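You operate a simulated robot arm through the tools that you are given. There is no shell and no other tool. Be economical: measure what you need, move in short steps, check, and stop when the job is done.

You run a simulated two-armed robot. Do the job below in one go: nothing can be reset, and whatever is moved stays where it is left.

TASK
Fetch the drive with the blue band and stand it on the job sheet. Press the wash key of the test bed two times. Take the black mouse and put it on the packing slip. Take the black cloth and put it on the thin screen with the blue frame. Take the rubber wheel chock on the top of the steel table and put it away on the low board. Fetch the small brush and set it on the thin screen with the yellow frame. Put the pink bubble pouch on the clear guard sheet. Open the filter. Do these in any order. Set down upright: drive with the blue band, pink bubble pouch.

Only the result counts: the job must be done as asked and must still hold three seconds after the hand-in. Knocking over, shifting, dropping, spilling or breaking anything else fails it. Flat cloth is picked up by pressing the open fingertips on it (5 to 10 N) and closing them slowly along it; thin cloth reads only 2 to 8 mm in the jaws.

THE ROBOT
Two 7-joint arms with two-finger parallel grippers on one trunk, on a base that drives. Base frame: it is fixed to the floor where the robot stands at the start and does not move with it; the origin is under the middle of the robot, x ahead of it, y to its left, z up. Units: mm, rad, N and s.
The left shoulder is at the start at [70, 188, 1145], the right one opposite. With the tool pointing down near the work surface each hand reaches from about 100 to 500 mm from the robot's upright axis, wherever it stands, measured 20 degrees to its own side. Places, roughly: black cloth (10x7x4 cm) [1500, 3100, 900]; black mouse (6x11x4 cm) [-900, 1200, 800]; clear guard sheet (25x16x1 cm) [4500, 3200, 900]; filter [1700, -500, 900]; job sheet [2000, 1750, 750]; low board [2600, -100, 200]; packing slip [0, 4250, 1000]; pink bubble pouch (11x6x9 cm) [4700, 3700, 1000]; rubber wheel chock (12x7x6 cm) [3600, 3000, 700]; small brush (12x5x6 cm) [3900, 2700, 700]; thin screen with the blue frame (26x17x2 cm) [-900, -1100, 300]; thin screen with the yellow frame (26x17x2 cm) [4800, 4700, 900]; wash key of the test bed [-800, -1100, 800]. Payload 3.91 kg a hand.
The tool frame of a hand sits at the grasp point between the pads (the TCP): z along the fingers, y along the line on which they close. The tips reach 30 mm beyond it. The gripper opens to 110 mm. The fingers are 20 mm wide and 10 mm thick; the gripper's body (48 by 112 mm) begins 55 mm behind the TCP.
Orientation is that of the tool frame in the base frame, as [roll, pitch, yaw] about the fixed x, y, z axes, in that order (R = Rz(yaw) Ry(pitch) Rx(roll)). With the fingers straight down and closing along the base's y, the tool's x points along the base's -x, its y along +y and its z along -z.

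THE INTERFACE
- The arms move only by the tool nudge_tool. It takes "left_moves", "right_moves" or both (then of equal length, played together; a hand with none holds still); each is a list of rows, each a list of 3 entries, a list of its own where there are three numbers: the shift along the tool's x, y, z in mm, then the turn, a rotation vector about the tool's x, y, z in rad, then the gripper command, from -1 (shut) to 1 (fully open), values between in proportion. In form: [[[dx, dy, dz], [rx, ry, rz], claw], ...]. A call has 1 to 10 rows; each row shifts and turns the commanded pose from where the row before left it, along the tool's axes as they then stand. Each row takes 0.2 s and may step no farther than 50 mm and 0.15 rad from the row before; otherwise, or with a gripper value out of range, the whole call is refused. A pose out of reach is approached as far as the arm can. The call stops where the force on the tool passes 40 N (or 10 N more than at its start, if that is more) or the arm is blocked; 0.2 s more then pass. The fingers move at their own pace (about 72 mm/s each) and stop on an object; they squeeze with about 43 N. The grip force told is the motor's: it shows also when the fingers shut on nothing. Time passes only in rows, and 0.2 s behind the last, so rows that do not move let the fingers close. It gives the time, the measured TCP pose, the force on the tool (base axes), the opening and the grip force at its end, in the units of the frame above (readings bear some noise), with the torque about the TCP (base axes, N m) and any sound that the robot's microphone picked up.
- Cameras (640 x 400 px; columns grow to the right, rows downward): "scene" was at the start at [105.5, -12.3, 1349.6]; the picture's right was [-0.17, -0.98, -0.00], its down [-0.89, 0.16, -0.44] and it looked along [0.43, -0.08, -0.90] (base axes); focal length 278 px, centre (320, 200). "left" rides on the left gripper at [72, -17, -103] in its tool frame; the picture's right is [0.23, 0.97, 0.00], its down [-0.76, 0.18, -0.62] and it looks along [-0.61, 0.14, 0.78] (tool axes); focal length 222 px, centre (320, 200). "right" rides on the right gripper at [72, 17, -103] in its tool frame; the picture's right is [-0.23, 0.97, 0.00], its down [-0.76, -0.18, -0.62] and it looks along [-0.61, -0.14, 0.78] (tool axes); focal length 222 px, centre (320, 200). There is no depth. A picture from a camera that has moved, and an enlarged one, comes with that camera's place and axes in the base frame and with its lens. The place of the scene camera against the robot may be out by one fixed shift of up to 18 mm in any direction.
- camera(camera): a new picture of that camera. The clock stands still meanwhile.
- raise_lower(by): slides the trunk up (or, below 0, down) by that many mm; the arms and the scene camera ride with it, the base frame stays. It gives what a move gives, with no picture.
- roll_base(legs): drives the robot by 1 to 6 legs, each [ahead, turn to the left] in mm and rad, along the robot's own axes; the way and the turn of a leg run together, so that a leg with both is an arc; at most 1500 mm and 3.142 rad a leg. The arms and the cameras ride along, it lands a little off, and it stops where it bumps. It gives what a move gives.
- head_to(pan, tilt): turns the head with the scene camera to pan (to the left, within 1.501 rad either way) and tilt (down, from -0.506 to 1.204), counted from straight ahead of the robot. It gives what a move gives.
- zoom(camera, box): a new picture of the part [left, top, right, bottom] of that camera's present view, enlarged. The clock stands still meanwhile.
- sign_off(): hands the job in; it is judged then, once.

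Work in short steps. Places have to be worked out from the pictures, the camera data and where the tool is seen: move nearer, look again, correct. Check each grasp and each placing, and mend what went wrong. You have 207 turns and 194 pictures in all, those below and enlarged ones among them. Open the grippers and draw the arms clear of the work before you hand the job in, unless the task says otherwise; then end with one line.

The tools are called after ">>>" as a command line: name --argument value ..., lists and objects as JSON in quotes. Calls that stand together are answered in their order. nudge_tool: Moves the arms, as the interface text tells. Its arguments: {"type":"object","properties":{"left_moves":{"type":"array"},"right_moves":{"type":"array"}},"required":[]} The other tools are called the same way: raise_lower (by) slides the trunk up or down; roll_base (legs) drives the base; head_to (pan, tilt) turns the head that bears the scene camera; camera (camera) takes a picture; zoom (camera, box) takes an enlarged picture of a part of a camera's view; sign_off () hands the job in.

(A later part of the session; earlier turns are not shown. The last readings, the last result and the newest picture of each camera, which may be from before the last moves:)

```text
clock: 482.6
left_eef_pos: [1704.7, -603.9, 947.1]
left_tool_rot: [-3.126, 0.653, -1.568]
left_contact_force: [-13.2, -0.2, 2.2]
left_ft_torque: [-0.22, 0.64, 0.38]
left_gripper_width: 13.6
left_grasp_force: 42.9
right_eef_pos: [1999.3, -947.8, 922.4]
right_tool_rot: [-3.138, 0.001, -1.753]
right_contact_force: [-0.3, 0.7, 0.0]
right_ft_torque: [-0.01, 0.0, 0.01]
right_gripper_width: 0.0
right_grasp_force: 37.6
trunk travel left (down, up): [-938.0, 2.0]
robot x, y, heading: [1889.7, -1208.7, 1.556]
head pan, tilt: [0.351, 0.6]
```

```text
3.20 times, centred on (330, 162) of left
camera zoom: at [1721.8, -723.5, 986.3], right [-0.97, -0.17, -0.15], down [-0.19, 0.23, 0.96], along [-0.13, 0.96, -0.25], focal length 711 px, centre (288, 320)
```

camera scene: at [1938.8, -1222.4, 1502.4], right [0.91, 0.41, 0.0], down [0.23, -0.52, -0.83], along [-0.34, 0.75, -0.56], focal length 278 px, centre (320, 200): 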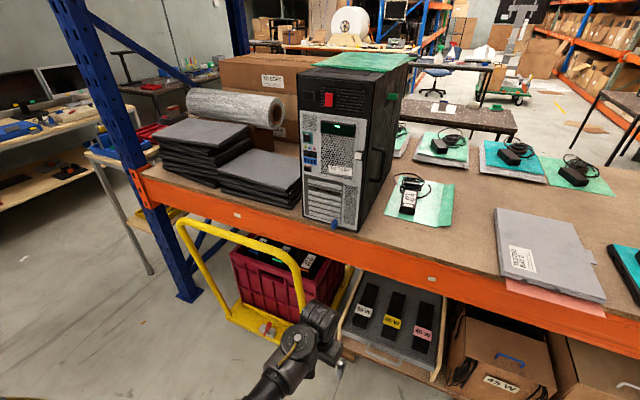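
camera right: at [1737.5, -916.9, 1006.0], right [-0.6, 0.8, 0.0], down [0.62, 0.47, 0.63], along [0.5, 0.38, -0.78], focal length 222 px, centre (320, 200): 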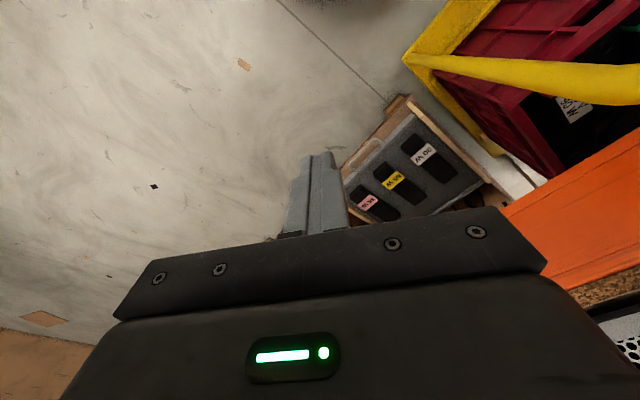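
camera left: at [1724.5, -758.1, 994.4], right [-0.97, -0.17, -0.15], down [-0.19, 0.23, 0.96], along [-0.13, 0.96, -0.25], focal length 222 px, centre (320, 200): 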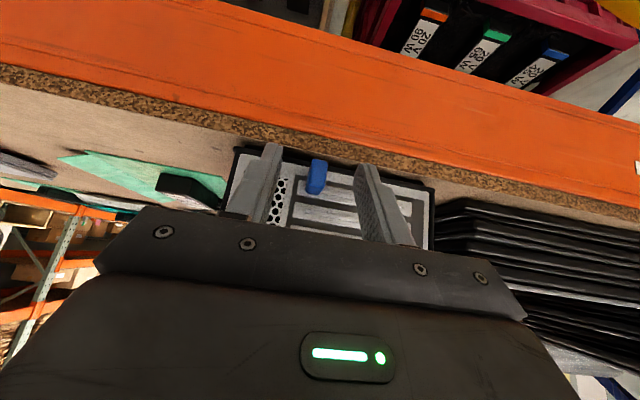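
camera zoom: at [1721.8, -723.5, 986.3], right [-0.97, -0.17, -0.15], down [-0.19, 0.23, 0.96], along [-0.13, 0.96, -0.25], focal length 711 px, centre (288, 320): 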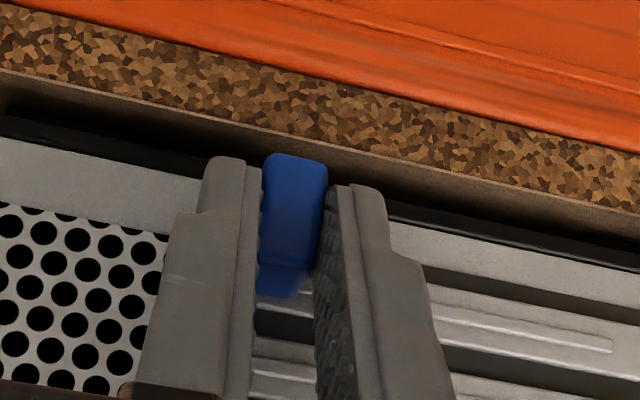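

The tab is gripped (13.6 mm). I relieve the small side force and pull straight out, 10 mm at a time.

>>> nudge_tool --left_moves '[[[0, 2.5, 0], [0, 0, 0], -1], [[4, 0, -3], [0, 0, 0], -1], [[4, 0, -3], [0, 0, 0], -1], [[4, 0, -3], [0, 0, 0], -1], [[4, 0, -3], [0, 0, 0], -1]]'

>>> zoom --camera "left" --box '[230, 100, 430, 225]'

```text
clock: 483.8
left_eef_pos: [1704.5, -624.1, 948.2]
left_tool_rot: [-3.126, 0.654, -1.57]
left_contact_force: [-6.2, 0.6, 9.8]
left_ft_torque: [-0.41, 0.42, 0.2]
left_gripper_width: 13.1
left_grasp_force: 43.1
right_eef_pos: [2000.6, -948.9, 923.4]
right_tool_rot: [3.142, 0.002, -1.751]
right_contact_force: [-0.4, -1.1, -0.7]
right_ft_torque: [0.03, 0.0, 0.0]
right_gripper_width: 0.0
right_grasp_force: 38.0
trunk travel left (down, up): [-938.0, 2.0]
robot x, y, heading: [1889.1, -1208.9, 1.554]
head pan, tilt: [0.351, 0.6]
```

```text
3.20 times, centred on (330, 162) of left
camera zoom: at [1721.3, -744.4, 985.8], right [-0.97, -0.17, -0.15], down [-0.19, 0.23, 0.96], along [-0.13, 0.96, -0.25], focal length 711 px, centre (288, 320)
```

zoom: 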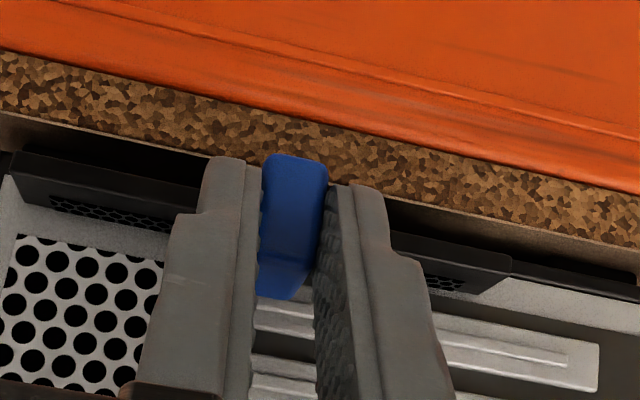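

The filter tray is sliding out. I keep pulling straight back.

>>> nudge_tool --left_moves '[[[5.5, 0.3, -4.7], [0, 0, 0], -1], [[6.3, 0, -4.9], [0, 0, 0], -1], [[6.3, 0, -4.9], [0, 0, 0], -1], [[6.3, 0, -4.9], [0, 0, 0], -1], [[6.3, 0, -4.9], [0, 0, 0], -1], [[6.3, 0, -4.9], [0, 0, 0], -1], [[6.3, 0, -4.9], [0, 0, 0], -1], [[6.3, 0, -4.9], [0, 0, 0], -1]]'

```text
clock: 485.6
left_eef_pos: [1704.9, -688.0, 947.7]
left_tool_rot: [-3.129, 0.65, -1.572]
left_contact_force: [4.9, 0.5, 0.7]
left_ft_torque: [-0.34, 0.24, 0.05]
left_gripper_width: 13.4
left_grasp_force: 43.1
right_eef_pos: [2003.1, -947.2, 923.2]
right_tool_rot: [3.141, 0.002, -1.752]
right_contact_force: [-0.4, -0.9, 0.7]
right_ft_torque: [0.03, 0.01, 0.02]
right_gripper_width: 0.0
right_grasp_force: 37.9
trunk travel left (down, up): [-938.0, 2.0]
robot x, y, heading: [1889.9, -1212.2, 1.551]
head pan, tilt: [0.351, 0.6]
```

>>> nudge_tool --left_moves '[[[6.3, 0, -4.9], [0, 0, 0], -1], [[6.3, 0, -4.9], [0, 0, 0], -1], [[6.3, 0, -4.9], [0, 0, 0], -1], [[6.3, 0, -4.9], [0, 0, 0], -1], [[6.3, 0, -4.9], [0, 0, 0], -1], [[6.3, 0, -4.9], [0, 0, 0], -1]]'

>>> camera --camera "left"

>>> camera --camera "scene"

```text
clock: 486.9
left_eef_pos: [1706.0, -736.3, 946.6]
left_tool_rot: [-3.128, 0.65, -1.573]
left_contact_force: [9.5, -0.5, 0.3]
left_ft_torque: [0.43, 0.11, -0.06]
left_gripper_width: 13.2
left_grasp_force: 42.9
right_eef_pos: [2004.0, -948.0, 921.3]
right_tool_rot: [3.14, -0.001, -1.753]
right_contact_force: [0.1, -0.7, 0.0]
right_ft_torque: [0.0, 0.0, 0.03]
right_gripper_width: 0.3
right_grasp_force: 37.5
trunk travel left (down, up): [-938.0, 2.0]
robot x, y, heading: [1889.7, -1212.0, 1.548]
head pan, tilt: [0.351, 0.6]
```

```text
52 pictures are left
camera left: at [1721.3, -855.2, 986.6], right [-0.97, -0.17, -0.15], down [-0.19, 0.23, 0.96], along [-0.13, 0.96, -0.26], focal length 222 px, centre (320, 200)
```

left: 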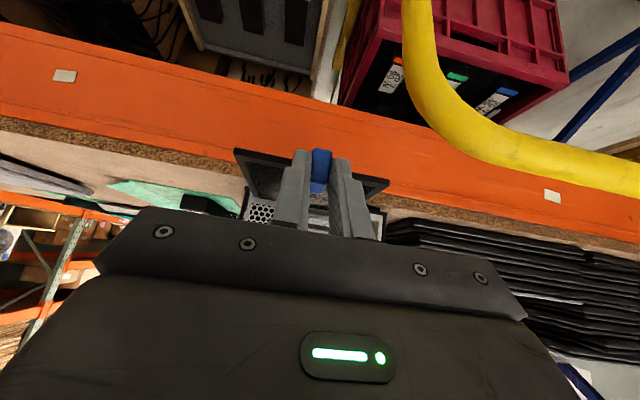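

```text
51 pictures are left
camera scene: at [1857.6, -1076.5, 1672.2], right [0.95, 0.33, 0.0], down [0.18, -0.53, -0.82], along [-0.27, 0.78, -0.57], focal length 278 px, centre (320, 200)
```

scene: 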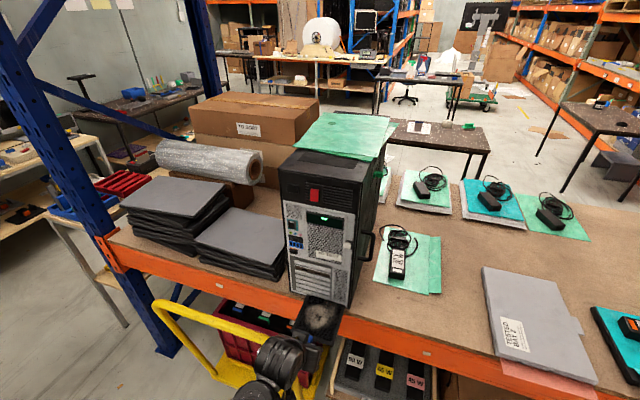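

The dusty filter is about 130 mm out with no resistance. I pull a little further, watching for its stop.

>>> nudge_tool --left_moves '[[[4.8, -1, -3.7], [0, 0, 0], -1], [[4.8, -0.5, -3.7], [0, 0, 0], -1], [[4.8, 0, -3.7], [0, 0, 0], -1], [[4.8, 0, -3.7], [0, 0, 0], -1]]'

>>> zoom --camera "scene" --box '[260, 240, 390, 360]'

```text
clock: 487.9
left_eef_pos: [1705.2, -758.5, 947.4]
left_tool_rot: [-3.128, 0.652, -1.571]
left_contact_force: [3.2, 0.4, -1.4]
left_ft_torque: [-0.11, 0.29, 0.11]
left_gripper_width: 13.5
left_grasp_force: 42.9
right_eef_pos: [2001.9, -946.4, 923.4]
right_tool_rot: [-3.141, 0.001, -1.749]
right_contact_force: [0.2, 0.3, -0.8]
right_ft_torque: [-0.01, 0.02, -0.03]
right_gripper_width: 0.0
right_grasp_force: 37.7
trunk travel left (down, up): [-938.0, 2.0]
robot x, y, heading: [1886.6, -1205.3, 1.557]
head pan, tilt: [0.351, 0.6]
```

```text
3.33 times, centred on (325, 300) of scene
camera zoom: at [1856.3, -1076.9, 1672.2], right [0.95, 0.33, 0.0], down [0.18, -0.53, -0.82], along [-0.27, 0.78, -0.57], focal length 928 px, centre (303, -133)
```

zoom: 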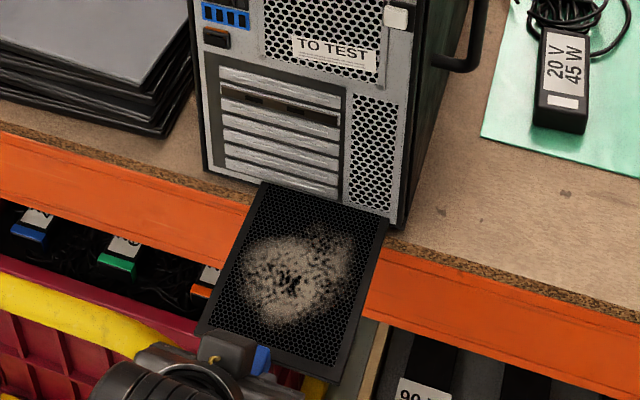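

>>> nudge_tool --left_moves '[[[4, 0, -3.1], [0, 0, 0], -1], [[4, 0, -3.1], [0, 0, 0], -1], [[4, 0, -3.1], [0, 0, 0], -1], [[4, 0, -3.1], [0, 0, 0], -1]]'

```text
clock: 488.9
left_eef_pos: [1705.3, -772.3, 948.7]
left_tool_rot: [-3.126, 0.655, -1.569]
left_contact_force: [5.5, 31.0, -0.8]
left_ft_torque: [0.32, 0.4, -0.03]
left_gripper_width: 13.7
left_grasp_force: 42.5
right_eef_pos: [2003.5, -942.1, 921.5]
right_tool_rot: [-3.14, -0.004, -1.751]
right_contact_force: [-0.3, -0.7, 0.1]
right_ft_torque: [0.0, -0.01, 0.02]
right_gripper_width: 0.1
right_grasp_force: 37.4
trunk travel left (down, up): [-938.0, 2.0]
robot x, y, heading: [1890.9, -1208.7, 1.553]
head pan, tilt: [0.351, 0.6]
```

The tray has reached its stop (31 N). I relax 2 mm, let go, and withdraw up and back.

>>> nudge_tool --left_moves '[[[-1.6, 0, 1.2], [0, 0, 0], -1], [[0, 0, 0], [0, 0, 0], -0.6], [[0, 0, 0], [0, 0, 0], -0.2], [[0, 0, 0], [0, 0, 0], -0.2], [[0, 0, -20], [0, 0, 0], -0.2], [[0, 0, -30], [0, 0, 0], -0.2], [[0, 0, -40], [0, 0, 0], -0.2]]'

>>> roll_base --legs '[[-150, 0]]'

>>> camera --camera "scene"

```text
clock: 490.7
left_eef_pos: [1620.4, -831.5, 1007.3]
left_tool_rot: [2.883, 0.636, -1.771]
left_contact_force: [0.1, 1.4, -0.5]
left_ft_torque: [0.05, 0.02, -0.05]
left_gripper_width: 43.9
left_grasp_force: 0.1
left hand out of reach, approached as far as the arm can: row 7
right_eef_pos: [1999.5, -946.8, 923.4]
right_tool_rot: [-3.135, 0.002, -1.752]
right_contact_force: [-0.7, 0.1, 0.3]
right_ft_torque: [0.04, -0.02, -0.01]
right_gripper_width: 0.0
right_grasp_force: 38.2
trunk travel left (down, up): [-938.0, 2.0]
robot x, y, heading: [1888.6, -1211.4, 1.553]
head pan, tilt: [0.351, 0.6]
stopped in row 7 (left hand): the arm was blocked; the commanded pose is now the measured one
```

```text
clock: 492.1
left_eef_pos: [1620.3, -981.8, 1008.2]
left_tool_rot: [2.876, 0.636, -1.775]
left_contact_force: [-0.6, 0.0, -0.3]
left_ft_torque: [-0.04, 0.02, 0.04]
left_gripper_width: 44.1
left_grasp_force: 0.1
right_eef_pos: [1999.4, -1096.2, 922.8]
right_tool_rot: [-3.141, 0.002, -1.75]
right_contact_force: [-0.1, -0.4, -0.4]
right_ft_torque: [-0.04, -0.01, -0.02]
right_gripper_width: 0.0
right_grasp_force: 38.1
trunk travel left (down, up): [-938.0, 2.0]
robot x, y, heading: [1884.0, -1363.4, 1.556]
head pan, tilt: [0.351, 0.6]
```

```text
49 pictures are left
camera scene: at [1854.0, -1226.7, 1672.1], right [0.94, 0.33, 0.0], down [0.18, -0.54, -0.82], along [-0.27, 0.78, -0.57], focal length 278 px, centre (320, 200)
```

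scene: 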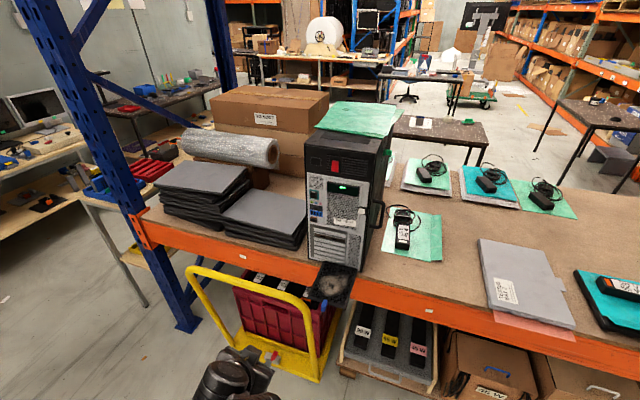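

The filter stays open. Last item: the black mouse. I drive back west and north along the corridor to its bench.

>>> roll_base --legs '[[0, 1.59], [1030, 0], [1030, 0], [0, -1.575], [1200, 0], [1190, 0]]'

>>> head_to --pan 1.1 --tilt 0.6

>>> camera --camera "scene"

```text
clock: 521.1
left_eef_pos: [-675.3, 1324.8, 1008.9]
left_tool_rot: [2.875, 0.637, -1.643]
left_contact_force: [-0.6, -0.3, -0.5]
left_ft_torque: [-0.03, 0.01, 0.0]
left_gripper_width: 44.0
left_grasp_force: 0.1
right_eef_pos: [-283.8, 1260.3, 922.7]
right_tool_rot: [3.141, 0.002, -1.619]
right_contact_force: [-1.0, -0.5, -0.1]
right_ft_torque: [0.0, 0.01, 0.0]
right_gripper_width: 0.0
right_grasp_force: 38.2
trunk travel left (down, up): [-938.0, 2.0]
robot x, y, heading: [-361.5, 985.5, 1.684]
head pan, tilt: [0.351, 0.6]
```

```text
clock: 522.2
left_eef_pos: [-674.4, 1325.6, 1008.6]
left_tool_rot: [2.875, 0.637, -1.645]
left_contact_force: [-0.2, 0.2, -0.3]
left_ft_torque: [0.01, -0.01, 0.0]
left_gripper_width: 43.9
left_grasp_force: 0.0
right_eef_pos: [-283.5, 1260.6, 923.2]
right_tool_rot: [-3.141, 0.002, -1.621]
right_contact_force: [0.4, -0.3, 0.5]
right_ft_torque: [-0.01, -0.02, 0.0]
right_gripper_width: 0.1
right_grasp_force: 37.7
trunk travel left (down, up): [-938.0, 2.0]
robot x, y, heading: [-360.4, 988.9, 1.687]
head pan, tilt: [1.1, 0.6]
```

```text
48 pictures are left
camera scene: at [-454.5, 1065.2, 1672.4], right [0.35, 0.94, 0.0], down [0.53, -0.2, -0.83], along [-0.77, 0.29, -0.56], focal length 278 px, centre (320, 200)
```

scene: 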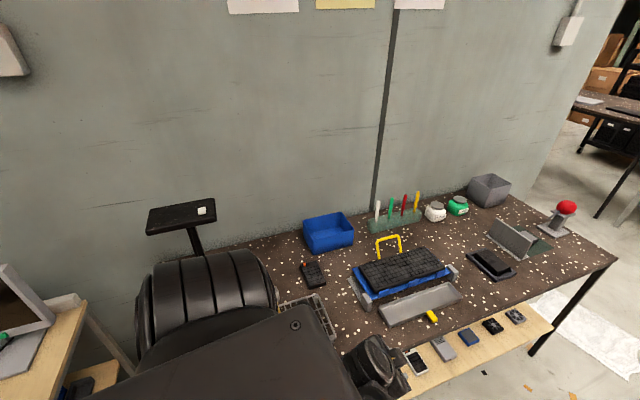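

The left arm is in an awkward tilted pose; I straighten it and tuck it back before turning to the bench.

>>> nudge_tool --left_moves '[[[0, 0, 0], [0.133, 0, 0], -0.2], [[0, 0, 0], [0.133, 0, 0], -0.2], [[10, 0, 0], [0, 0.127, 0], -0.2], [[10, 0, 5], [0, 0.127, 0], -0.2], [[10, 0, 10], [0, 0.127, 0], -0.2], [[10, 0, 10], [0, 0.127, 0], -0.2], [[10, 0, 10], [0, 0.127, 0], -0.2]]'

>>> nudge_tool --left_moves '[[[30, -5, 20], [0, 0, 0], -1], [[30, -5, 25], [0, 0, 0], -1], [[30, -5, 25], [0, 0, 0], -1], [[30, 0, 25], [0, 0, 0], -1], [[25, 0, 20], [0, 0, 0], -1]]'

```text
clock: 523.5
left_eef_pos: [-676.4, 1311.0, 981.9]
left_tool_rot: [3.131, 0.256, -1.661]
left_contact_force: [-2.6, 21.2, -25.1]
left_ft_torque: [0.44, 0.23, 0.12]
left_gripper_width: 43.8
left_grasp_force: 0.0
left hand out of reach, approached as far as the arm can: row 1
right_eef_pos: [-283.9, 1261.9, 921.7]
right_tool_rot: [3.142, -0.001, -1.619]
right_contact_force: [0.0, -0.1, 0.1]
right_ft_torque: [0.01, -0.02, 0.03]
right_gripper_width: 0.2
right_grasp_force: 37.5
trunk travel left (down, up): [-938.0, 2.0]
robot x, y, heading: [-361.0, 988.5, 1.681]
head pan, tilt: [1.1, 0.6]
stopped in row 6 (left hand): the force on the tool passed its limit (the readings are from after the stop); the commanded pose is now the measured one
```

```text
clock: 524.5
left_eef_pos: [-768.4, 1209.9, 878.3]
left_tool_rot: [2.957, 0.203, -1.684]
left_contact_force: [-0.2, 0.4, 0.3]
left_ft_torque: [-0.03, -0.04, -0.02]
left_gripper_width: 0.0
left_grasp_force: 37.3
right_eef_pos: [-286.7, 1261.0, 923.3]
right_tool_rot: [-3.134, 0.004, -1.622]
right_contact_force: [-0.1, -1.4, 0.5]
right_ft_torque: [0.03, -0.03, -0.02]
right_gripper_width: 0.1
right_grasp_force: 37.6
trunk travel left (down, up): [-938.0, 2.0]
robot x, y, heading: [-360.6, 987.7, 1.685]
head pan, tilt: [1.1, 0.6]
stopped in row 4 (left hand): the arm was blocked; the commanded pose is now the measured one
```

The left hand slid outward over the bench; no force now. I check what is under it.

>>> camera --camera "left"

>>> camera --camera "scene"

```text
47 pictures are left
camera left: at [-741.7, 1116.0, 960.9], right [-0.98, -0.15, 0.13], down [0.01, 0.62, 0.79], along [-0.2, 0.77, -0.6], focal length 222 px, centre (320, 200)
```

left: 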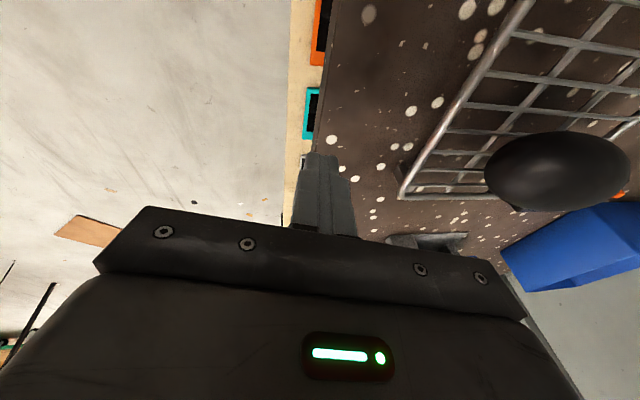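

```text
46 pictures are left
camera scene: at [-460.5, 1063.9, 1672.1], right [0.35, 0.94, 0.0], down [0.53, -0.2, -0.82], along [-0.77, 0.29, -0.57], focal length 278 px, centre (320, 200)
```

scene: 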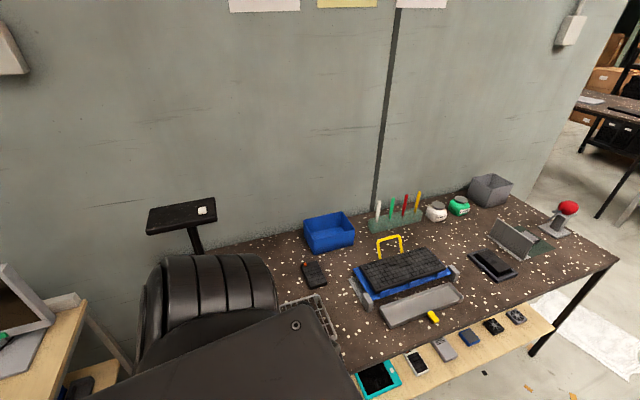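

The mouse sits on a wire rack just west of the left hand. I lift the left hand, turn away from the bench, and re-approach facing west so the left hand meets the mouse straight on.

>>> nudge_tool --left_moves '[[[0, 0, -20], [0, 0, 0], -1], [[0, 0, -30], [0, 0, 0], -1], [[0, 0, -30], [0, 0, 0], -1], [[0, 0, -20], [0, 0, 0], -1]]'

>>> roll_base --legs '[[0, -0.5], [440, 0], [0, 1.957]]'

>>> head_to --pan 0.2 --tilt 0.65

>>> camera --camera "scene"

```text
clock: 525.5
left_eef_pos: [-753.1, 1192.0, 978.7]
left_tool_rot: [2.935, 0.209, -1.694]
left_contact_force: [0.6, 0.9, 0.7]
left_ft_torque: [-0.01, 0.01, 0.02]
left_gripper_width: 0.0
left_grasp_force: 37.4
right_eef_pos: [-284.3, 1260.8, 921.9]
right_tool_rot: [3.141, 0.003, -1.618]
right_contact_force: [-1.2, -0.4, -0.3]
right_ft_torque: [-0.01, 0.03, -0.01]
right_gripper_width: 0.0
right_grasp_force: 37.7
trunk travel left (down, up): [-938.0, 2.0]
robot x, y, heading: [-363.9, 988.3, 1.678]
head pan, tilt: [1.1, 0.6]
```

```text
clock: 534.4
left_eef_pos: [-436.1, 1033.4, 979.0]
left_tool_rot: [2.937, 0.199, -0.238]
left_contact_force: [0.4, 0.3, 0.0]
left_ft_torque: [-0.03, -0.03, 0.01]
left_gripper_width: 0.0
left_grasp_force: 38.1
right_eef_pos: [-453.2, 1508.4, 922.0]
right_tool_rot: [3.14, 0.002, -0.166]
right_contact_force: [-1.2, 0.3, -0.3]
right_ft_torque: [0.0, -0.02, -0.01]
right_gripper_width: 0.0
right_grasp_force: 37.6
trunk travel left (down, up): [-938.0, 2.0]
robot x, y, heading: [-192.2, 1399.8, 3.138]
head pan, tilt: [1.1, 0.6]
```

```text
clock: 535.5
left_eef_pos: [-435.4, 1034.6, 979.0]
left_tool_rot: [2.937, 0.199, -0.239]
left_contact_force: [-0.5, 0.3, 0.9]
left_ft_torque: [-0.03, -0.01, 0.01]
left_gripper_width: 0.1
left_grasp_force: 37.9
right_eef_pos: [-452.4, 1508.9, 922.5]
right_tool_rot: [-3.139, 0.002, -0.163]
right_contact_force: [0.2, -0.1, 0.0]
right_ft_torque: [0.03, -0.01, 0.0]
right_gripper_width: 0.0
right_grasp_force: 38.3
trunk travel left (down, up): [-938.0, 2.0]
robot x, y, heading: [-189.9, 1400.0, 3.135]
head pan, tilt: [0.201, 0.649]
```

```text
45 pictures are left
camera scene: at [-329.7, 1382.0, 1668.1], right [-0.2, 0.98, 0.0], down [0.59, 0.12, -0.8], along [-0.78, -0.16, -0.6], focal length 278 px, centre (320, 200)
```

scene: 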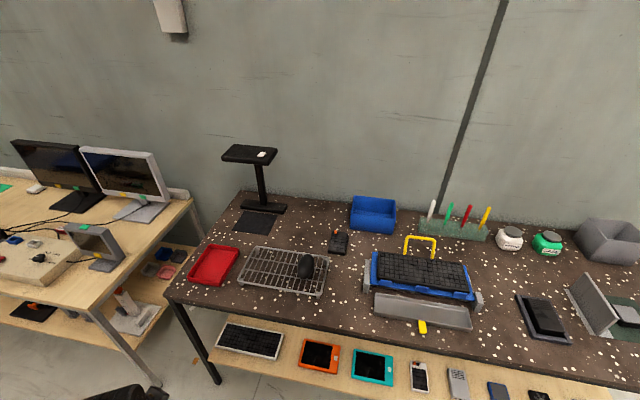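

Mouse triangulates to about (-935,1214,909), on the wire rack. I zoom to see its orientation.

>>> zoom --camera "scene" --box '[230, 215, 380, 310]'

```text
4.21 times, centred on (305, 262) of scene
camera zoom: at [-329.7, 1382.0, 1668.1], right [-0.2, 0.98, 0.0], down [0.59, 0.12, -0.8], along [-0.78, -0.16, -0.6], focal length 1172 px, centre (383, -63)
```

zoom: 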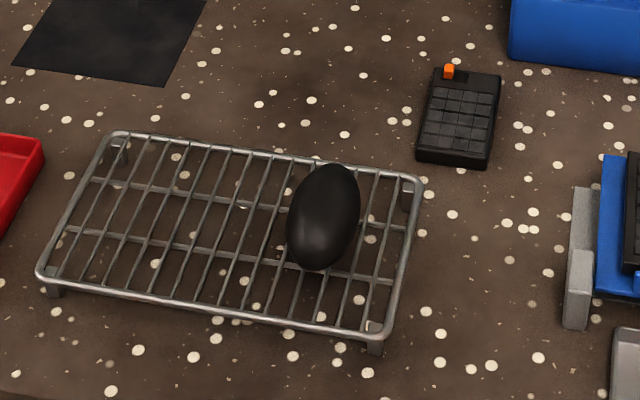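

The mouse's long axis points toward me (along x), so the hand can close across it as is. I straighten the left hand and bring it in front.

>>> nudge_tool --left_moves '[[[-28, -30, 0], [0.05, 0.05, -0.06], 1], [[-28, -30, 0], [0.05, 0.05, -0.06], 1], [[-28, -30, 0], [0.05, 0.05, -0.06], 1], [[-28, -30, 0], [0.05, 0.05, -0.06], 1], [[-28, -30, -10], [0, 0, 0], 1], [[0, 0, -20], [0, 0, 0], 1], [[0, 0, 0], [0, 0, 0], 1]]'

>>> camera --camera "left"

```text
clock: 536.1
left_eef_pos: [-472.0, 1086.7, 976.9]
left_tool_rot: [3.024, 0.159, -0.152]
left_contact_force: [-11.8, 4.8, -14.8]
left_ft_torque: [-0.89, -0.01, 0.84]
left_gripper_width: 75.0
left_grasp_force: 0.0
right_eef_pos: [-454.5, 1509.2, 922.1]
right_tool_rot: [-3.14, 0.001, -0.164]
right_contact_force: [0.3, 0.3, -0.6]
right_ft_torque: [-0.02, -0.01, -0.04]
right_gripper_width: 0.3
right_grasp_force: 38.3
trunk travel left (down, up): [-938.0, 2.0]
robot x, y, heading: [-188.2, 1400.4, 3.138]
head pan, tilt: [0.201, 0.649]
stopped in row 2 (left hand): the force on the tool passed its limit (the readings are from after the stop); the commanded pose is now the measured one
```

```text
43 pictures are left
camera left: at [-380.5, 1102.8, 1065.5], right [0.09, -0.99, 0.08], down [-0.66, 0.0, 0.75], along [-0.75, -0.12, -0.66], focal length 222 px, centre (320, 200)
```

left: 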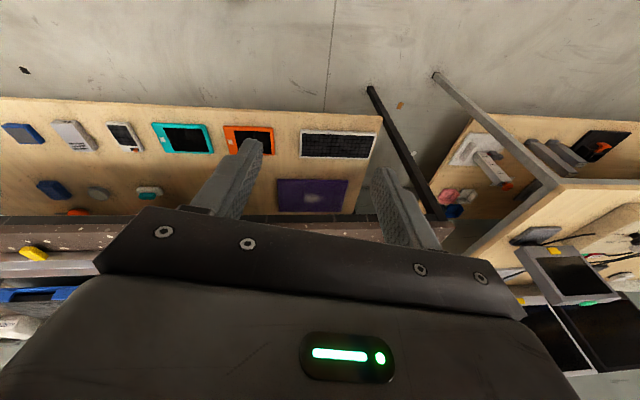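

Again the arm pressed against the chest; I go forward and down first, which is where it is pushed.

>>> nudge_tool --left_moves '[[[-15, 0, 20], [0, 0, 0], 1], [[-30, 0, 20], [0, 0, 0], 1], [[-38, -10, 10], [0, 0, 0], 1], [[-38, -15, 0], [0.04, 0.04, -0.05], 1], [[-30, -30, 0], [0.04, 0.04, -0.05], 1], [[-20, -30, 0], [0.03, 0.04, -0.05], 1], [[0, -30, 0], [0, 0.03, 0], 1]]'

```text
clock: 537.2
left_eef_pos: [-608.8, 1139.4, 943.9]
left_tool_rot: [3.089, 0.117, -0.087]
left_contact_force: [-7.3, 8.3, -13.6]
left_ft_torque: [-0.86, 0.54, 0.71]
left_gripper_width: 110.0
left_grasp_force: 0.1
right_eef_pos: [-455.2, 1510.9, 921.7]
right_tool_rot: [3.142, -0.001, -0.166]
right_contact_force: [0.3, -0.6, -0.3]
right_ft_torque: [0.04, -0.01, 0.0]
right_gripper_width: 0.0
right_grasp_force: 37.0
trunk travel left (down, up): [-938.0, 2.0]
robot x, y, heading: [-188.6, 1396.6, 3.139]
head pan, tilt: [0.201, 0.649]
stopped in row 5 (left hand): the force on the tool passed its limit (the readings are from after the stop); the commanded pose is now the measured one
```

The elbow is still cramped. I back the robot off 80 mm for room and lower and extend the left hand in the open to unfold it.

>>> roll_base --legs '[[-80, 0]]'

>>> nudge_tool --left_moves '[[[-5, 5, 25], [0, 0, 0], 1], [[-5, 5, 35], [0, 0, 0], 1], [[-5, 0, 40], [0, 0, 0], 1], [[-5, 0, 40], [0, 0, 0], 1], [[-20, 0, 20], [0.02, 0.04, -0.03], 1], [[-30, -10, 0], [0.02, 0.04, -0.03], 1], [[-20, -25, 0], [0.01, 0.04, -0.03], 1], [[0, -25, 0], [0, 0, 0], 1]]'

```text
clock: 538.3
left_eef_pos: [-528.3, 1138.1, 944.0]
left_tool_rot: [3.089, 0.115, -0.086]
left_contact_force: [-9.2, 2.3, -22.2]
left_ft_torque: [-0.34, 1.09, 0.21]
left_gripper_width: 110.0
left_grasp_force: 0.0
right_eef_pos: [-374.9, 1507.9, 922.2]
right_tool_rot: [-3.139, 0.001, -0.164]
right_contact_force: [-0.6, 0.0, 0.2]
right_ft_torque: [0.0, 0.0, 0.01]
right_gripper_width: 0.0
right_grasp_force: 37.4
trunk travel left (down, up): [-938.0, 2.0]
robot x, y, heading: [-112.3, 1400.5, 3.145]
head pan, tilt: [0.201, 0.649]
```

```text
clock: 540.1
left_eef_pos: [-635.0, 1188.7, 793.3]
left_tool_rot: [-3.139, 0.0, 0.006]
left_contact_force: [-0.1, -0.4, 0.6]
left_ft_torque: [-0.01, 0.02, -0.01]
left_gripper_width: 110.0
left_grasp_force: 0.2
right_eef_pos: [-373.7, 1508.6, 922.8]
right_tool_rot: [3.14, 0.004, -0.164]
right_contact_force: [0.0, 0.1, 0.3]
right_ft_torque: [0.01, -0.05, 0.02]
right_gripper_width: 0.2
right_grasp_force: 38.1
trunk travel left (down, up): [-938.0, 2.0]
robot x, y, heading: [-108.4, 1400.5, 3.141]
head pan, tilt: [0.201, 0.649]
```

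Clean and straight now. I raise the hand above bench level while it is extended, and look.

>>> nudge_tool --left_moves '[[[0, -5, -40], [0, 0, 0], 1], [[-5, -5, -40], [0, 0, 0], 1], [[-5, -5, -40], [0, 0, 0], 1], [[-5, -5, -40], [0, 0, 0], 1], [[-5, -5, -40], [0, 0, 0], 1], [[0, 0, 0], [0, 0, 0], 1]]'

>>> roll_base --legs '[[150, 0]]'

>>> camera --camera "left"

```text
clock: 541.2
left_eef_pos: [-656.6, 1209.3, 963.8]
left_tool_rot: [-3.138, 0.021, 0.007]
left_contact_force: [-12.7, 14.5, -29.7]
left_ft_torque: [-1.98, 0.89, 1.31]
left_gripper_width: 110.0
left_grasp_force: 0.0
right_eef_pos: [-374.1, 1509.7, 922.8]
right_tool_rot: [-3.141, 0.002, -0.166]
right_contact_force: [-0.3, 0.4, 0.3]
right_ft_torque: [0.01, 0.0, 0.02]
right_gripper_width: 0.3
right_grasp_force: 37.0
trunk travel left (down, up): [-938.0, 2.0]
robot x, y, heading: [-108.4, 1399.2, 3.141]
head pan, tilt: [0.201, 0.649]
stopped in row 5 (left hand): the force on the tool passed its limit (the readings are from after the stop); the commanded pose is now the measured one
```

```text
clock: 542.1
left_eef_pos: [-676.8, 1209.3, 964.5]
left_tool_rot: [-3.136, 0.025, 0.007]
left_contact_force: [-3.2, 6.0, -13.2]
left_ft_torque: [-0.79, 0.61, 0.52]
left_gripper_width: 110.0
left_grasp_force: 0.0
right_eef_pos: [-394.5, 1508.1, 923.4]
right_tool_rot: [-3.139, 0.006, -0.162]
right_contact_force: [1.2, -0.2, -0.8]
right_ft_torque: [0.02, 0.01, 0.02]
right_gripper_width: 0.0
right_grasp_force: 37.5
trunk travel left (down, up): [-938.0, 2.0]
robot x, y, heading: [-136.6, 1397.9, 3.143]
head pan, tilt: [0.201, 0.649]
stopped in leg 1: the force on the tool passed its limit (the readings are from after the stop); the commanded pose is now the measured one
```

```text
42 pictures are left
camera left: at [-602.3, 1226.8, 1067.8], right [0.23, -0.97, -0.01], down [-0.74, -0.19, 0.64], along [-0.63, -0.14, -0.77], focal length 222 px, centre (320, 200)
```

left: 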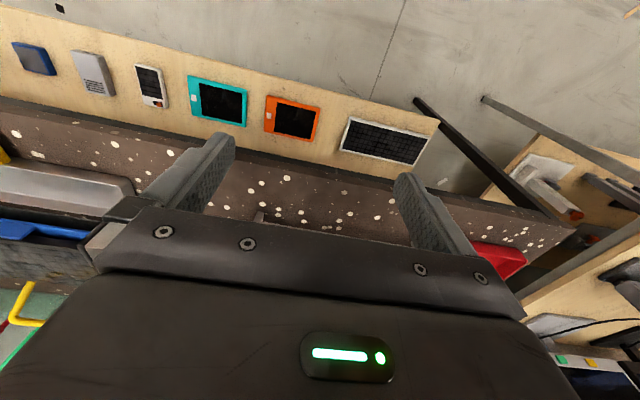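

The cramped zone is near this height when the arm is bent; stretched out it should be free. I lower 25 mm and extend forward with the fingers set to straddle the mouse.

>>> nudge_tool --left_moves '[[[0, 0, 15], [0, 0, 0], 1], [[-10, 0, 12], [0, 0, 0], 1], [[-30, 0, 0], [0, 0, 0], 1], [[-40, 0, 0], [0, 0, 0], 1], [[0, 0, 0], [0, 0, 0], 1]]'

>>> camera --camera "left"

```text
clock: 543.3
left_eef_pos: [-759.9, 1208.8, 937.1]
left_tool_rot: [-3.136, 0.02, 0.006]
left_contact_force: [-0.5, -0.1, 1.0]
left_ft_torque: [-0.02, -0.01, 0.02]
left_gripper_width: 110.2
left_grasp_force: 0.0
right_eef_pos: [-398.2, 1509.2, 923.1]
right_tool_rot: [-3.139, 0.003, -0.162]
right_contact_force: [0.2, 0.0, -0.6]
right_ft_torque: [0.0, -0.02, 0.03]
right_gripper_width: 0.0
right_grasp_force: 37.3
trunk travel left (down, up): [-938.0, 2.0]
robot x, y, heading: [-135.4, 1401.4, 3.14]
head pan, tilt: [0.201, 0.649]
```

```text
41 pictures are left
camera left: at [-684.5, 1226.1, 1039.9], right [0.23, -0.97, -0.01], down [-0.75, -0.19, 0.64], along [-0.62, -0.14, -0.77], focal length 222 px, centre (320, 200)
```

left: 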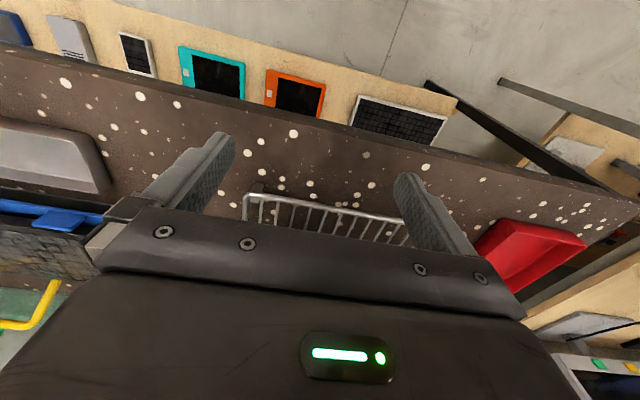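

Free, and the rack is ahead. I extend 100 mm more and look.

>>> nudge_tool --left_moves '[[[-35, 0, -2], [0, 0, 0], 1], [[-35, 0, -2], [0, 0, 0], 1], [[-30, 0, 0], [0, 0, 0], 1], [[0, 0, 0], [0, 0, 0], 1]]'

>>> camera --camera "left"

>>> zoom --camera "scene" --box '[200, 180, 400, 330]'

```text
clock: 544.3
left_eef_pos: [-832.0, 1206.9, 947.7]
left_tool_rot: [-3.134, 0.02, 0.006]
left_contact_force: [-0.1, -0.6, 0.5]
left_ft_torque: [0.0, -0.02, 0.01]
left_gripper_width: 110.0
left_grasp_force: 0.1
left hand out of reach, approached as far as the arm can: row 3
right_eef_pos: [-398.2, 1508.7, 923.0]
right_tool_rot: [-3.139, 0.0, -0.163]
right_contact_force: [0.9, -0.4, -0.1]
right_ft_torque: [0.0, 0.03, 0.05]
right_gripper_width: 0.0
right_grasp_force: 38.0
trunk travel left (down, up): [-938.0, 2.0]
robot x, y, heading: [-133.4, 1397.4, 3.139]
head pan, tilt: [0.201, 0.649]
```

```text
40 pictures are left
camera left: at [-756.9, 1225.3, 1049.7], right [0.23, -0.97, -0.01], down [-0.75, -0.19, 0.64], along [-0.62, -0.14, -0.77], focal length 222 px, centre (320, 200)
```

left: 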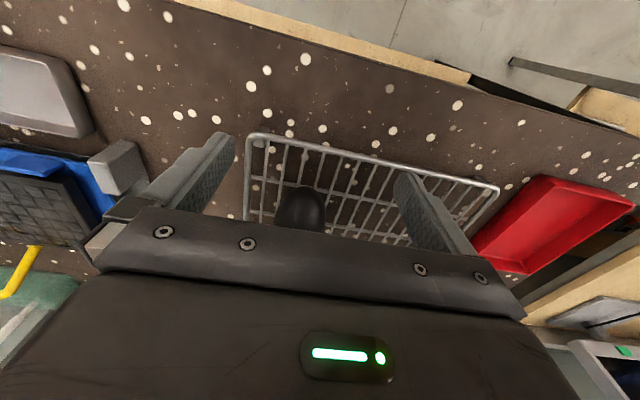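

```text
2.67 times, centred on (300, 255) of scene
camera zoom: at [-276.3, 1381.9, 1668.1], right [-0.2, 0.98, 0.0], down [0.59, 0.12, -0.8], along [-0.78, -0.16, -0.6], focal length 742 px, centre (373, 53)
```

zoom: 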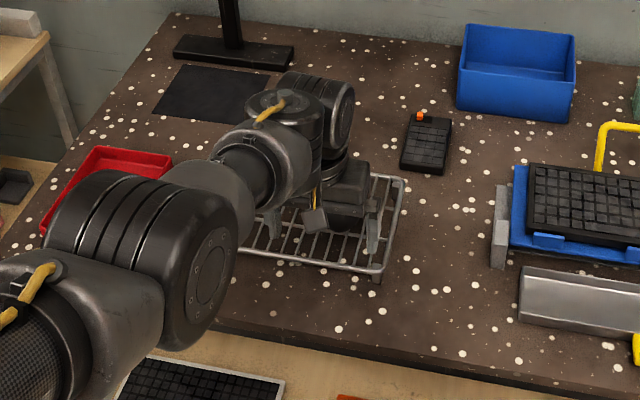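

The mouse's near end is at x≈-864, y≈1217. I roll 85 mm nearer, shift 9 mm north, and look again.

>>> nudge_tool --left_moves '[[[0, -9, 0], [0, 0, 0], 1]]'

>>> roll_base --legs '[[85, 0]]'

>>> camera --camera "left"

```text
clock: 544.7
left_eef_pos: [-831.7, 1217.3, 946.9]
left_tool_rot: [-3.136, 0.024, 0.009]
left_contact_force: [0.4, 0.4, -0.4]
left_ft_torque: [-0.02, -0.01, 0.0]
left_gripper_width: 110.3
left_grasp_force: 0.0
right_eef_pos: [-398.2, 1508.9, 922.0]
right_tool_rot: [-3.14, 0.002, -0.164]
right_contact_force: [-0.2, 0.9, 0.1]
right_ft_torque: [0.0, -0.02, -0.01]
right_gripper_width: 0.2
right_grasp_force: 38.1
trunk travel left (down, up): [-938.0, 2.0]
robot x, y, heading: [-133.5, 1395.9, 3.136]
head pan, tilt: [0.201, 0.649]
```

```text
clock: 545.7
left_eef_pos: [-909.8, 1215.0, 952.2]
left_tool_rot: [-3.134, 0.028, 0.008]
left_contact_force: [0.9, 0.0, -0.1]
left_ft_torque: [0.04, 0.06, -0.01]
left_gripper_width: 110.0
left_grasp_force: 0.0
right_eef_pos: [-476.9, 1508.6, 923.9]
right_tool_rot: [3.141, 0.008, -0.161]
right_contact_force: [0.6, 0.7, -0.1]
right_ft_torque: [0.01, 0.02, 0.0]
right_gripper_width: 0.0
right_grasp_force: 37.6
trunk travel left (down, up): [-938.0, 2.0]
robot x, y, heading: [-217.2, 1398.2, -3.137]
head pan, tilt: [0.201, 0.649]
```

```text
38 pictures are left
camera left: at [-833.4, 1233.7, 1054.8], right [0.23, -0.97, -0.01], down [-0.74, -0.19, 0.64], along [-0.63, -0.14, -0.77], focal length 222 px, centre (320, 200)
```

left: 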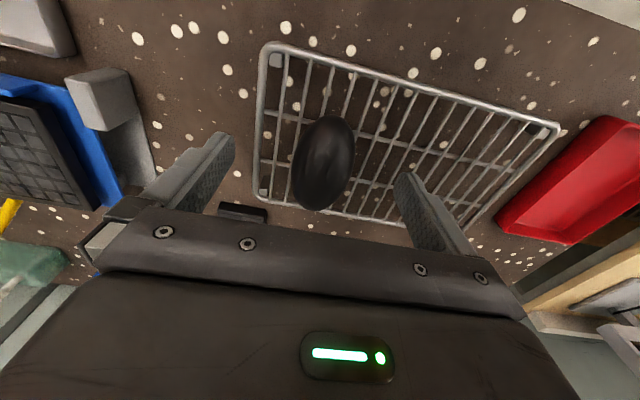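

Mouse centre ≈(-938,1210), z≈870–900. I roll 30 mm more and descend 40 mm.

>>> roll_base --legs '[[30, 0]]'

>>> nudge_tool --left_moves '[[[0, 4, 15], [0, 0, 0], 1], [[0, 0, 15], [0, 0, 0], 1], [[0, 0, 10], [0, 0, 0], 1], [[0, 0, 0], [0, 0, 0], 1]]'

>>> camera --camera "left"

```text
clock: 546.6
left_eef_pos: [-941.3, 1215.6, 950.8]
left_tool_rot: [-3.135, 0.024, 0.007]
left_contact_force: [0.1, 0.5, -0.3]
left_ft_torque: [-0.02, 0.05, 0.01]
left_gripper_width: 109.9
left_grasp_force: 0.1
right_eef_pos: [-508.0, 1507.9, 922.8]
right_tool_rot: [-3.14, 0.004, -0.162]
right_contact_force: [0.1, 1.0, 0.6]
right_ft_torque: [0.0, 0.02, 0.01]
right_gripper_width: 0.0
right_grasp_force: 37.7
trunk travel left (down, up): [-938.0, 2.0]
robot x, y, heading: [-248.1, 1403.7, -3.14]
head pan, tilt: [0.201, 0.649]
```

```text
clock: 547.6
left_eef_pos: [-928.2, 1211.1, 916.4]
left_tool_rot: [-3.134, 0.021, 0.009]
left_contact_force: [-0.7, 0.6, 0.7]
left_ft_torque: [-0.01, 0.01, 0.02]
left_gripper_width: 110.0
left_grasp_force: 0.1
left hand out of reach, approached as far as the arm can: row 1, 2, 3
right_eef_pos: [-512.5, 1508.9, 921.6]
right_tool_rot: [-3.141, 0.0, -0.162]
right_contact_force: [0.3, 0.2, -0.2]
right_ft_torque: [0.0, 0.0, 0.01]
right_gripper_width: 0.0
right_grasp_force: 37.4
trunk travel left (down, up): [-938.0, 2.0]
robot x, y, heading: [-251.3, 1401.2, -3.141]
head pan, tilt: [0.201, 0.649]
```

```text
37 pictures are left
camera left: at [-851.7, 1228.6, 1018.3], right [0.23, -0.97, -0.01], down [-0.75, -0.19, 0.64], along [-0.62, -0.14, -0.77], focal length 222 px, centre (320, 200)
```

left: 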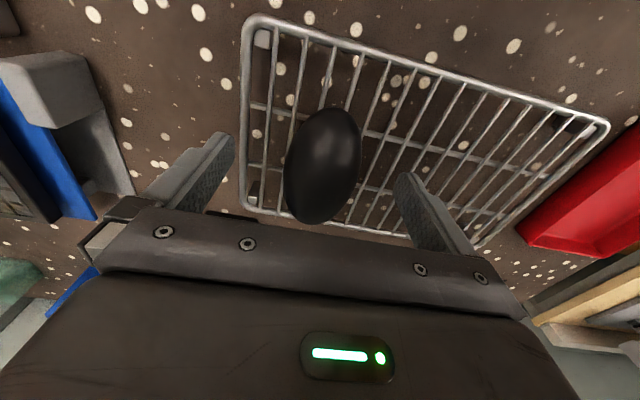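

Centred within a few mm. I lower the trunk 25 mm, and nudge forward 12 mm.

>>> raise_lower --by -25

>>> nudge_tool --left_moves '[[[-12, 2, 0], [0, 0, 0], 0.8], [[0, 0, 4], [0, 0, 0], 0.8], [[0, 0, 4], [0, 0, 0], 0.8], [[0, 0, 0], [0, 0, 0], 0.8]]'

>>> camera --camera "left"

```text
clock: 548.3
left_eef_pos: [-927.1, 1210.7, 890.4]
left_tool_rot: [-3.133, 0.021, 0.009]
left_contact_force: [-0.6, -0.8, 0.4]
left_ft_torque: [0.0, -0.03, 0.01]
left_gripper_width: 109.9
left_grasp_force: 0.2
right_eef_pos: [-512.2, 1507.9, 896.9]
right_tool_rot: [-3.14, 0.0, -0.162]
right_contact_force: [-0.2, -0.5, -0.6]
right_ft_torque: [-0.02, 0.01, -0.03]
right_gripper_width: 0.1
right_grasp_force: 37.8
trunk travel left (down, up): [-913.0, 27.0]
robot x, y, heading: [-245.3, 1401.1, -3.143]
head pan, tilt: [0.201, 0.649]
```

```text
clock: 549.3
left_eef_pos: [-927.3, 1209.5, 886.6]
left_tool_rot: [-3.134, 0.022, 0.008]
left_contact_force: [-0.5, -0.1, -0.4]
left_ft_torque: [-0.04, 0.0, 0.0]
left_gripper_width: 99.0
left_grasp_force: 0.1
left hand out of reach, approached as far as the arm can: row 1
right_eef_pos: [-512.2, 1507.1, 896.8]
right_tool_rot: [-3.139, 0.001, -0.161]
right_contact_force: [0.2, -0.1, 0.5]
right_ft_torque: [-0.03, -0.02, -0.04]
right_gripper_width: 0.1
right_grasp_force: 37.6
trunk travel left (down, up): [-913.0, 27.0]
robot x, y, heading: [-249.2, 1403.4, -3.141]
head pan, tilt: [0.201, 0.649]
```

```text
36 pictures are left
camera left: at [-851.9, 1226.8, 988.4], right [0.23, -0.97, -0.01], down [-0.75, -0.19, 0.64], along [-0.62, -0.14, -0.77], focal length 222 px, centre (320, 200)
```

left: 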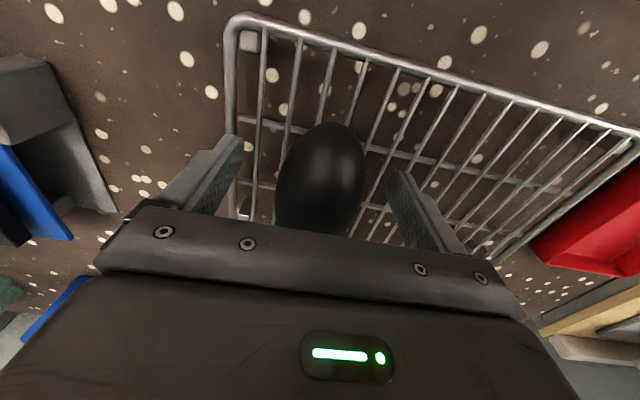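

I narrow the opening to about 76 mm (the rack's side rail is close to the left finger), roll 15 mm nearer, go down 8 mm and close.

>>> nudge_tool --left_moves '[[[0, 1, 0], [0, 0, 0], 0.38], [[0, 0, 0], [0, 0, 0], 0.38]]'

>>> roll_base --legs '[[16, 0]]'

>>> raise_lower --by -6

>>> nudge_tool --left_moves '[[[0, 0, 0], [0, 0, 0], 0.2], [[0, 0, 0], [0, 0, 0], 0.1], [[0, 0, 0], [0, 0, 0], 0], [[0, 0, 0], [0, 0, 0], -0.2], [[0, 0, 0], [0, 0, 0], -0.2]]'

>>> camera --camera "left"

```text
clock: 549.9
left_eef_pos: [-927.6, 1209.4, 886.5]
left_tool_rot: [-3.134, 0.02, 0.01]
left_contact_force: [-0.5, 0.0, -0.4]
left_ft_torque: [0.0, 0.0, 0.01]
left_gripper_width: 76.0
left_grasp_force: 0.1
right_eef_pos: [-512.2, 1508.6, 895.6]
right_tool_rot: [-3.139, 0.0, -0.161]
right_contact_force: [-0.3, 0.0, -0.1]
right_ft_torque: [-0.01, 0.02, -0.03]
right_gripper_width: 0.0
right_grasp_force: 37.9
trunk travel left (down, up): [-913.0, 27.0]
robot x, y, heading: [-247.7, 1400.2, -3.14]
head pan, tilt: [0.201, 0.649]
```

```text
clock: 550.6
left_eef_pos: [-939.8, 1209.5, 889.3]
left_tool_rot: [-3.135, 0.024, 0.009]
left_contact_force: [0.8, 0.3, 0.9]
left_ft_torque: [-0.01, 0.02, 0.0]
left_gripper_width: 75.9
left_grasp_force: 0.1
right_eef_pos: [-524.5, 1507.6, 898.7]
right_tool_rot: [-3.139, 0.004, -0.161]
right_contact_force: [0.5, 0.5, 0.3]
right_ft_torque: [-0.02, 0.05, -0.01]
right_gripper_width: 0.0
right_grasp_force: 37.7
trunk travel left (down, up): [-913.0, 27.0]
robot x, y, heading: [-263.6, 1401.5, -3.139]
head pan, tilt: [0.201, 0.649]
```

```text
clock: 551.2
left_eef_pos: [-942.2, 1209.4, 880.1]
left_tool_rot: [-3.135, 0.022, 0.01]
left_contact_force: [0.3, 0.9, 0.4]
left_ft_torque: [-0.01, 0.0, 0.02]
left_gripper_width: 75.9
left_grasp_force: 0.0
right_eef_pos: [-526.2, 1508.8, 891.4]
right_tool_rot: [-3.14, 0.002, -0.16]
right_contact_force: [0.3, -0.3, -0.3]
right_ft_torque: [0.01, 0.01, 0.0]
right_gripper_width: 0.0
right_grasp_force: 37.5
trunk travel left (down, up): [-907.0, 33.0]
robot x, y, heading: [-265.3, 1402.2, -3.144]
head pan, tilt: [0.201, 0.649]
```

```text
clock: 552.4
left_eef_pos: [-942.6, 1208.6, 880.3]
left_tool_rot: [-3.136, 0.02, 0.01]
left_contact_force: [0.2, -0.8, -0.2]
left_ft_torque: [0.02, 0.03, -0.01]
left_gripper_width: 58.7
left_grasp_force: 43.2
right_eef_pos: [-528.6, 1507.6, 891.3]
right_tool_rot: [-3.14, -0.001, -0.161]
right_contact_force: [-0.3, 0.5, -0.4]
right_ft_torque: [-0.02, 0.04, -0.02]
right_gripper_width: 0.0
right_grasp_force: 37.7
trunk travel left (down, up): [-907.0, 33.0]
robot x, y, heading: [-259.7, 1399.0, -3.139]
head pan, tilt: [0.201, 0.649]
```

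```text
35 pictures are left
camera left: at [-867.6, 1226.6, 982.5], right [0.24, -0.97, -0.01], down [-0.75, -0.19, 0.64], along [-0.62, -0.14, -0.77], focal length 222 px, centre (320, 200)
```

left: 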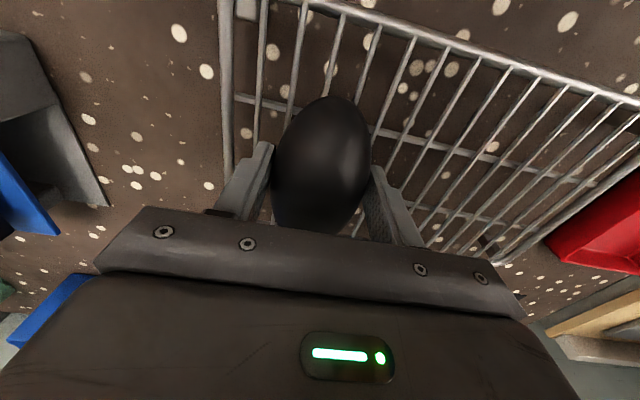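

Gripped (58.7 mm, full force). I lift with the trunk and a little with the arm, and check the rack stays.

>>> raise_lower --by 32

>>> nudge_tool --left_moves '[[[0, 0, -20], [0, 0, 0], -0.5], [[0, 0, -25], [0, 0, 0], -0.5], [[0, 0, -25], [0, 0, 0], -0.5]]'

>>> camera --camera "left"

```text
clock: 553.2
left_eef_pos: [-943.9, 1208.3, 912.1]
left_tool_rot: [-3.136, 0.021, 0.009]
left_contact_force: [0.2, -0.3, -0.9]
left_ft_torque: [0.0, 0.0, -0.01]
left_gripper_width: 58.7
left_grasp_force: 43.0
right_eef_pos: [-528.0, 1507.9, 922.7]
right_tool_rot: [-3.139, -0.001, -0.16]
right_contact_force: [-0.2, -0.1, 0.3]
right_ft_torque: [0.0, -0.03, -0.03]
right_gripper_width: 0.0
right_grasp_force: 38.3
trunk travel left (down, up): [-939.0, 1.0]
robot x, y, heading: [-266.1, 1402.0, -3.138]
head pan, tilt: [0.201, 0.649]
```

```text
clock: 554.0
left_eef_pos: [-940.4, 1207.7, 981.8]
left_tool_rot: [-3.134, 0.019, 0.007]
left_contact_force: [0.0, 0.2, -1.1]
left_ft_torque: [0.01, -0.02, 0.01]
left_gripper_width: 58.7
left_grasp_force: 43.2
right_eef_pos: [-527.3, 1508.9, 922.8]
right_tool_rot: [-3.14, -0.001, -0.159]
right_contact_force: [0.4, 0.2, 0.1]
right_ft_torque: [-0.01, -0.05, 0.0]
right_gripper_width: 0.1
right_grasp_force: 38.2
trunk travel left (down, up): [-939.0, 1.0]
robot x, y, heading: [-267.4, 1400.4, -3.145]
head pan, tilt: [0.201, 0.649]
```

```text
34 pictures are left
camera left: at [-864.9, 1225.9, 1084.7], right [0.24, -0.97, -0.01], down [-0.75, -0.19, 0.64], along [-0.62, -0.14, -0.77], focal length 222 px, centre (320, 200)
```

left: 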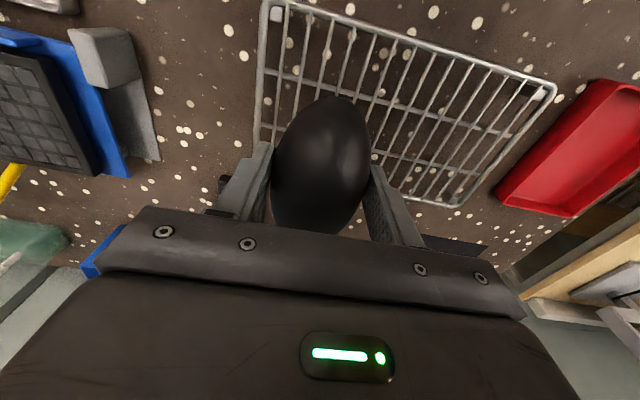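

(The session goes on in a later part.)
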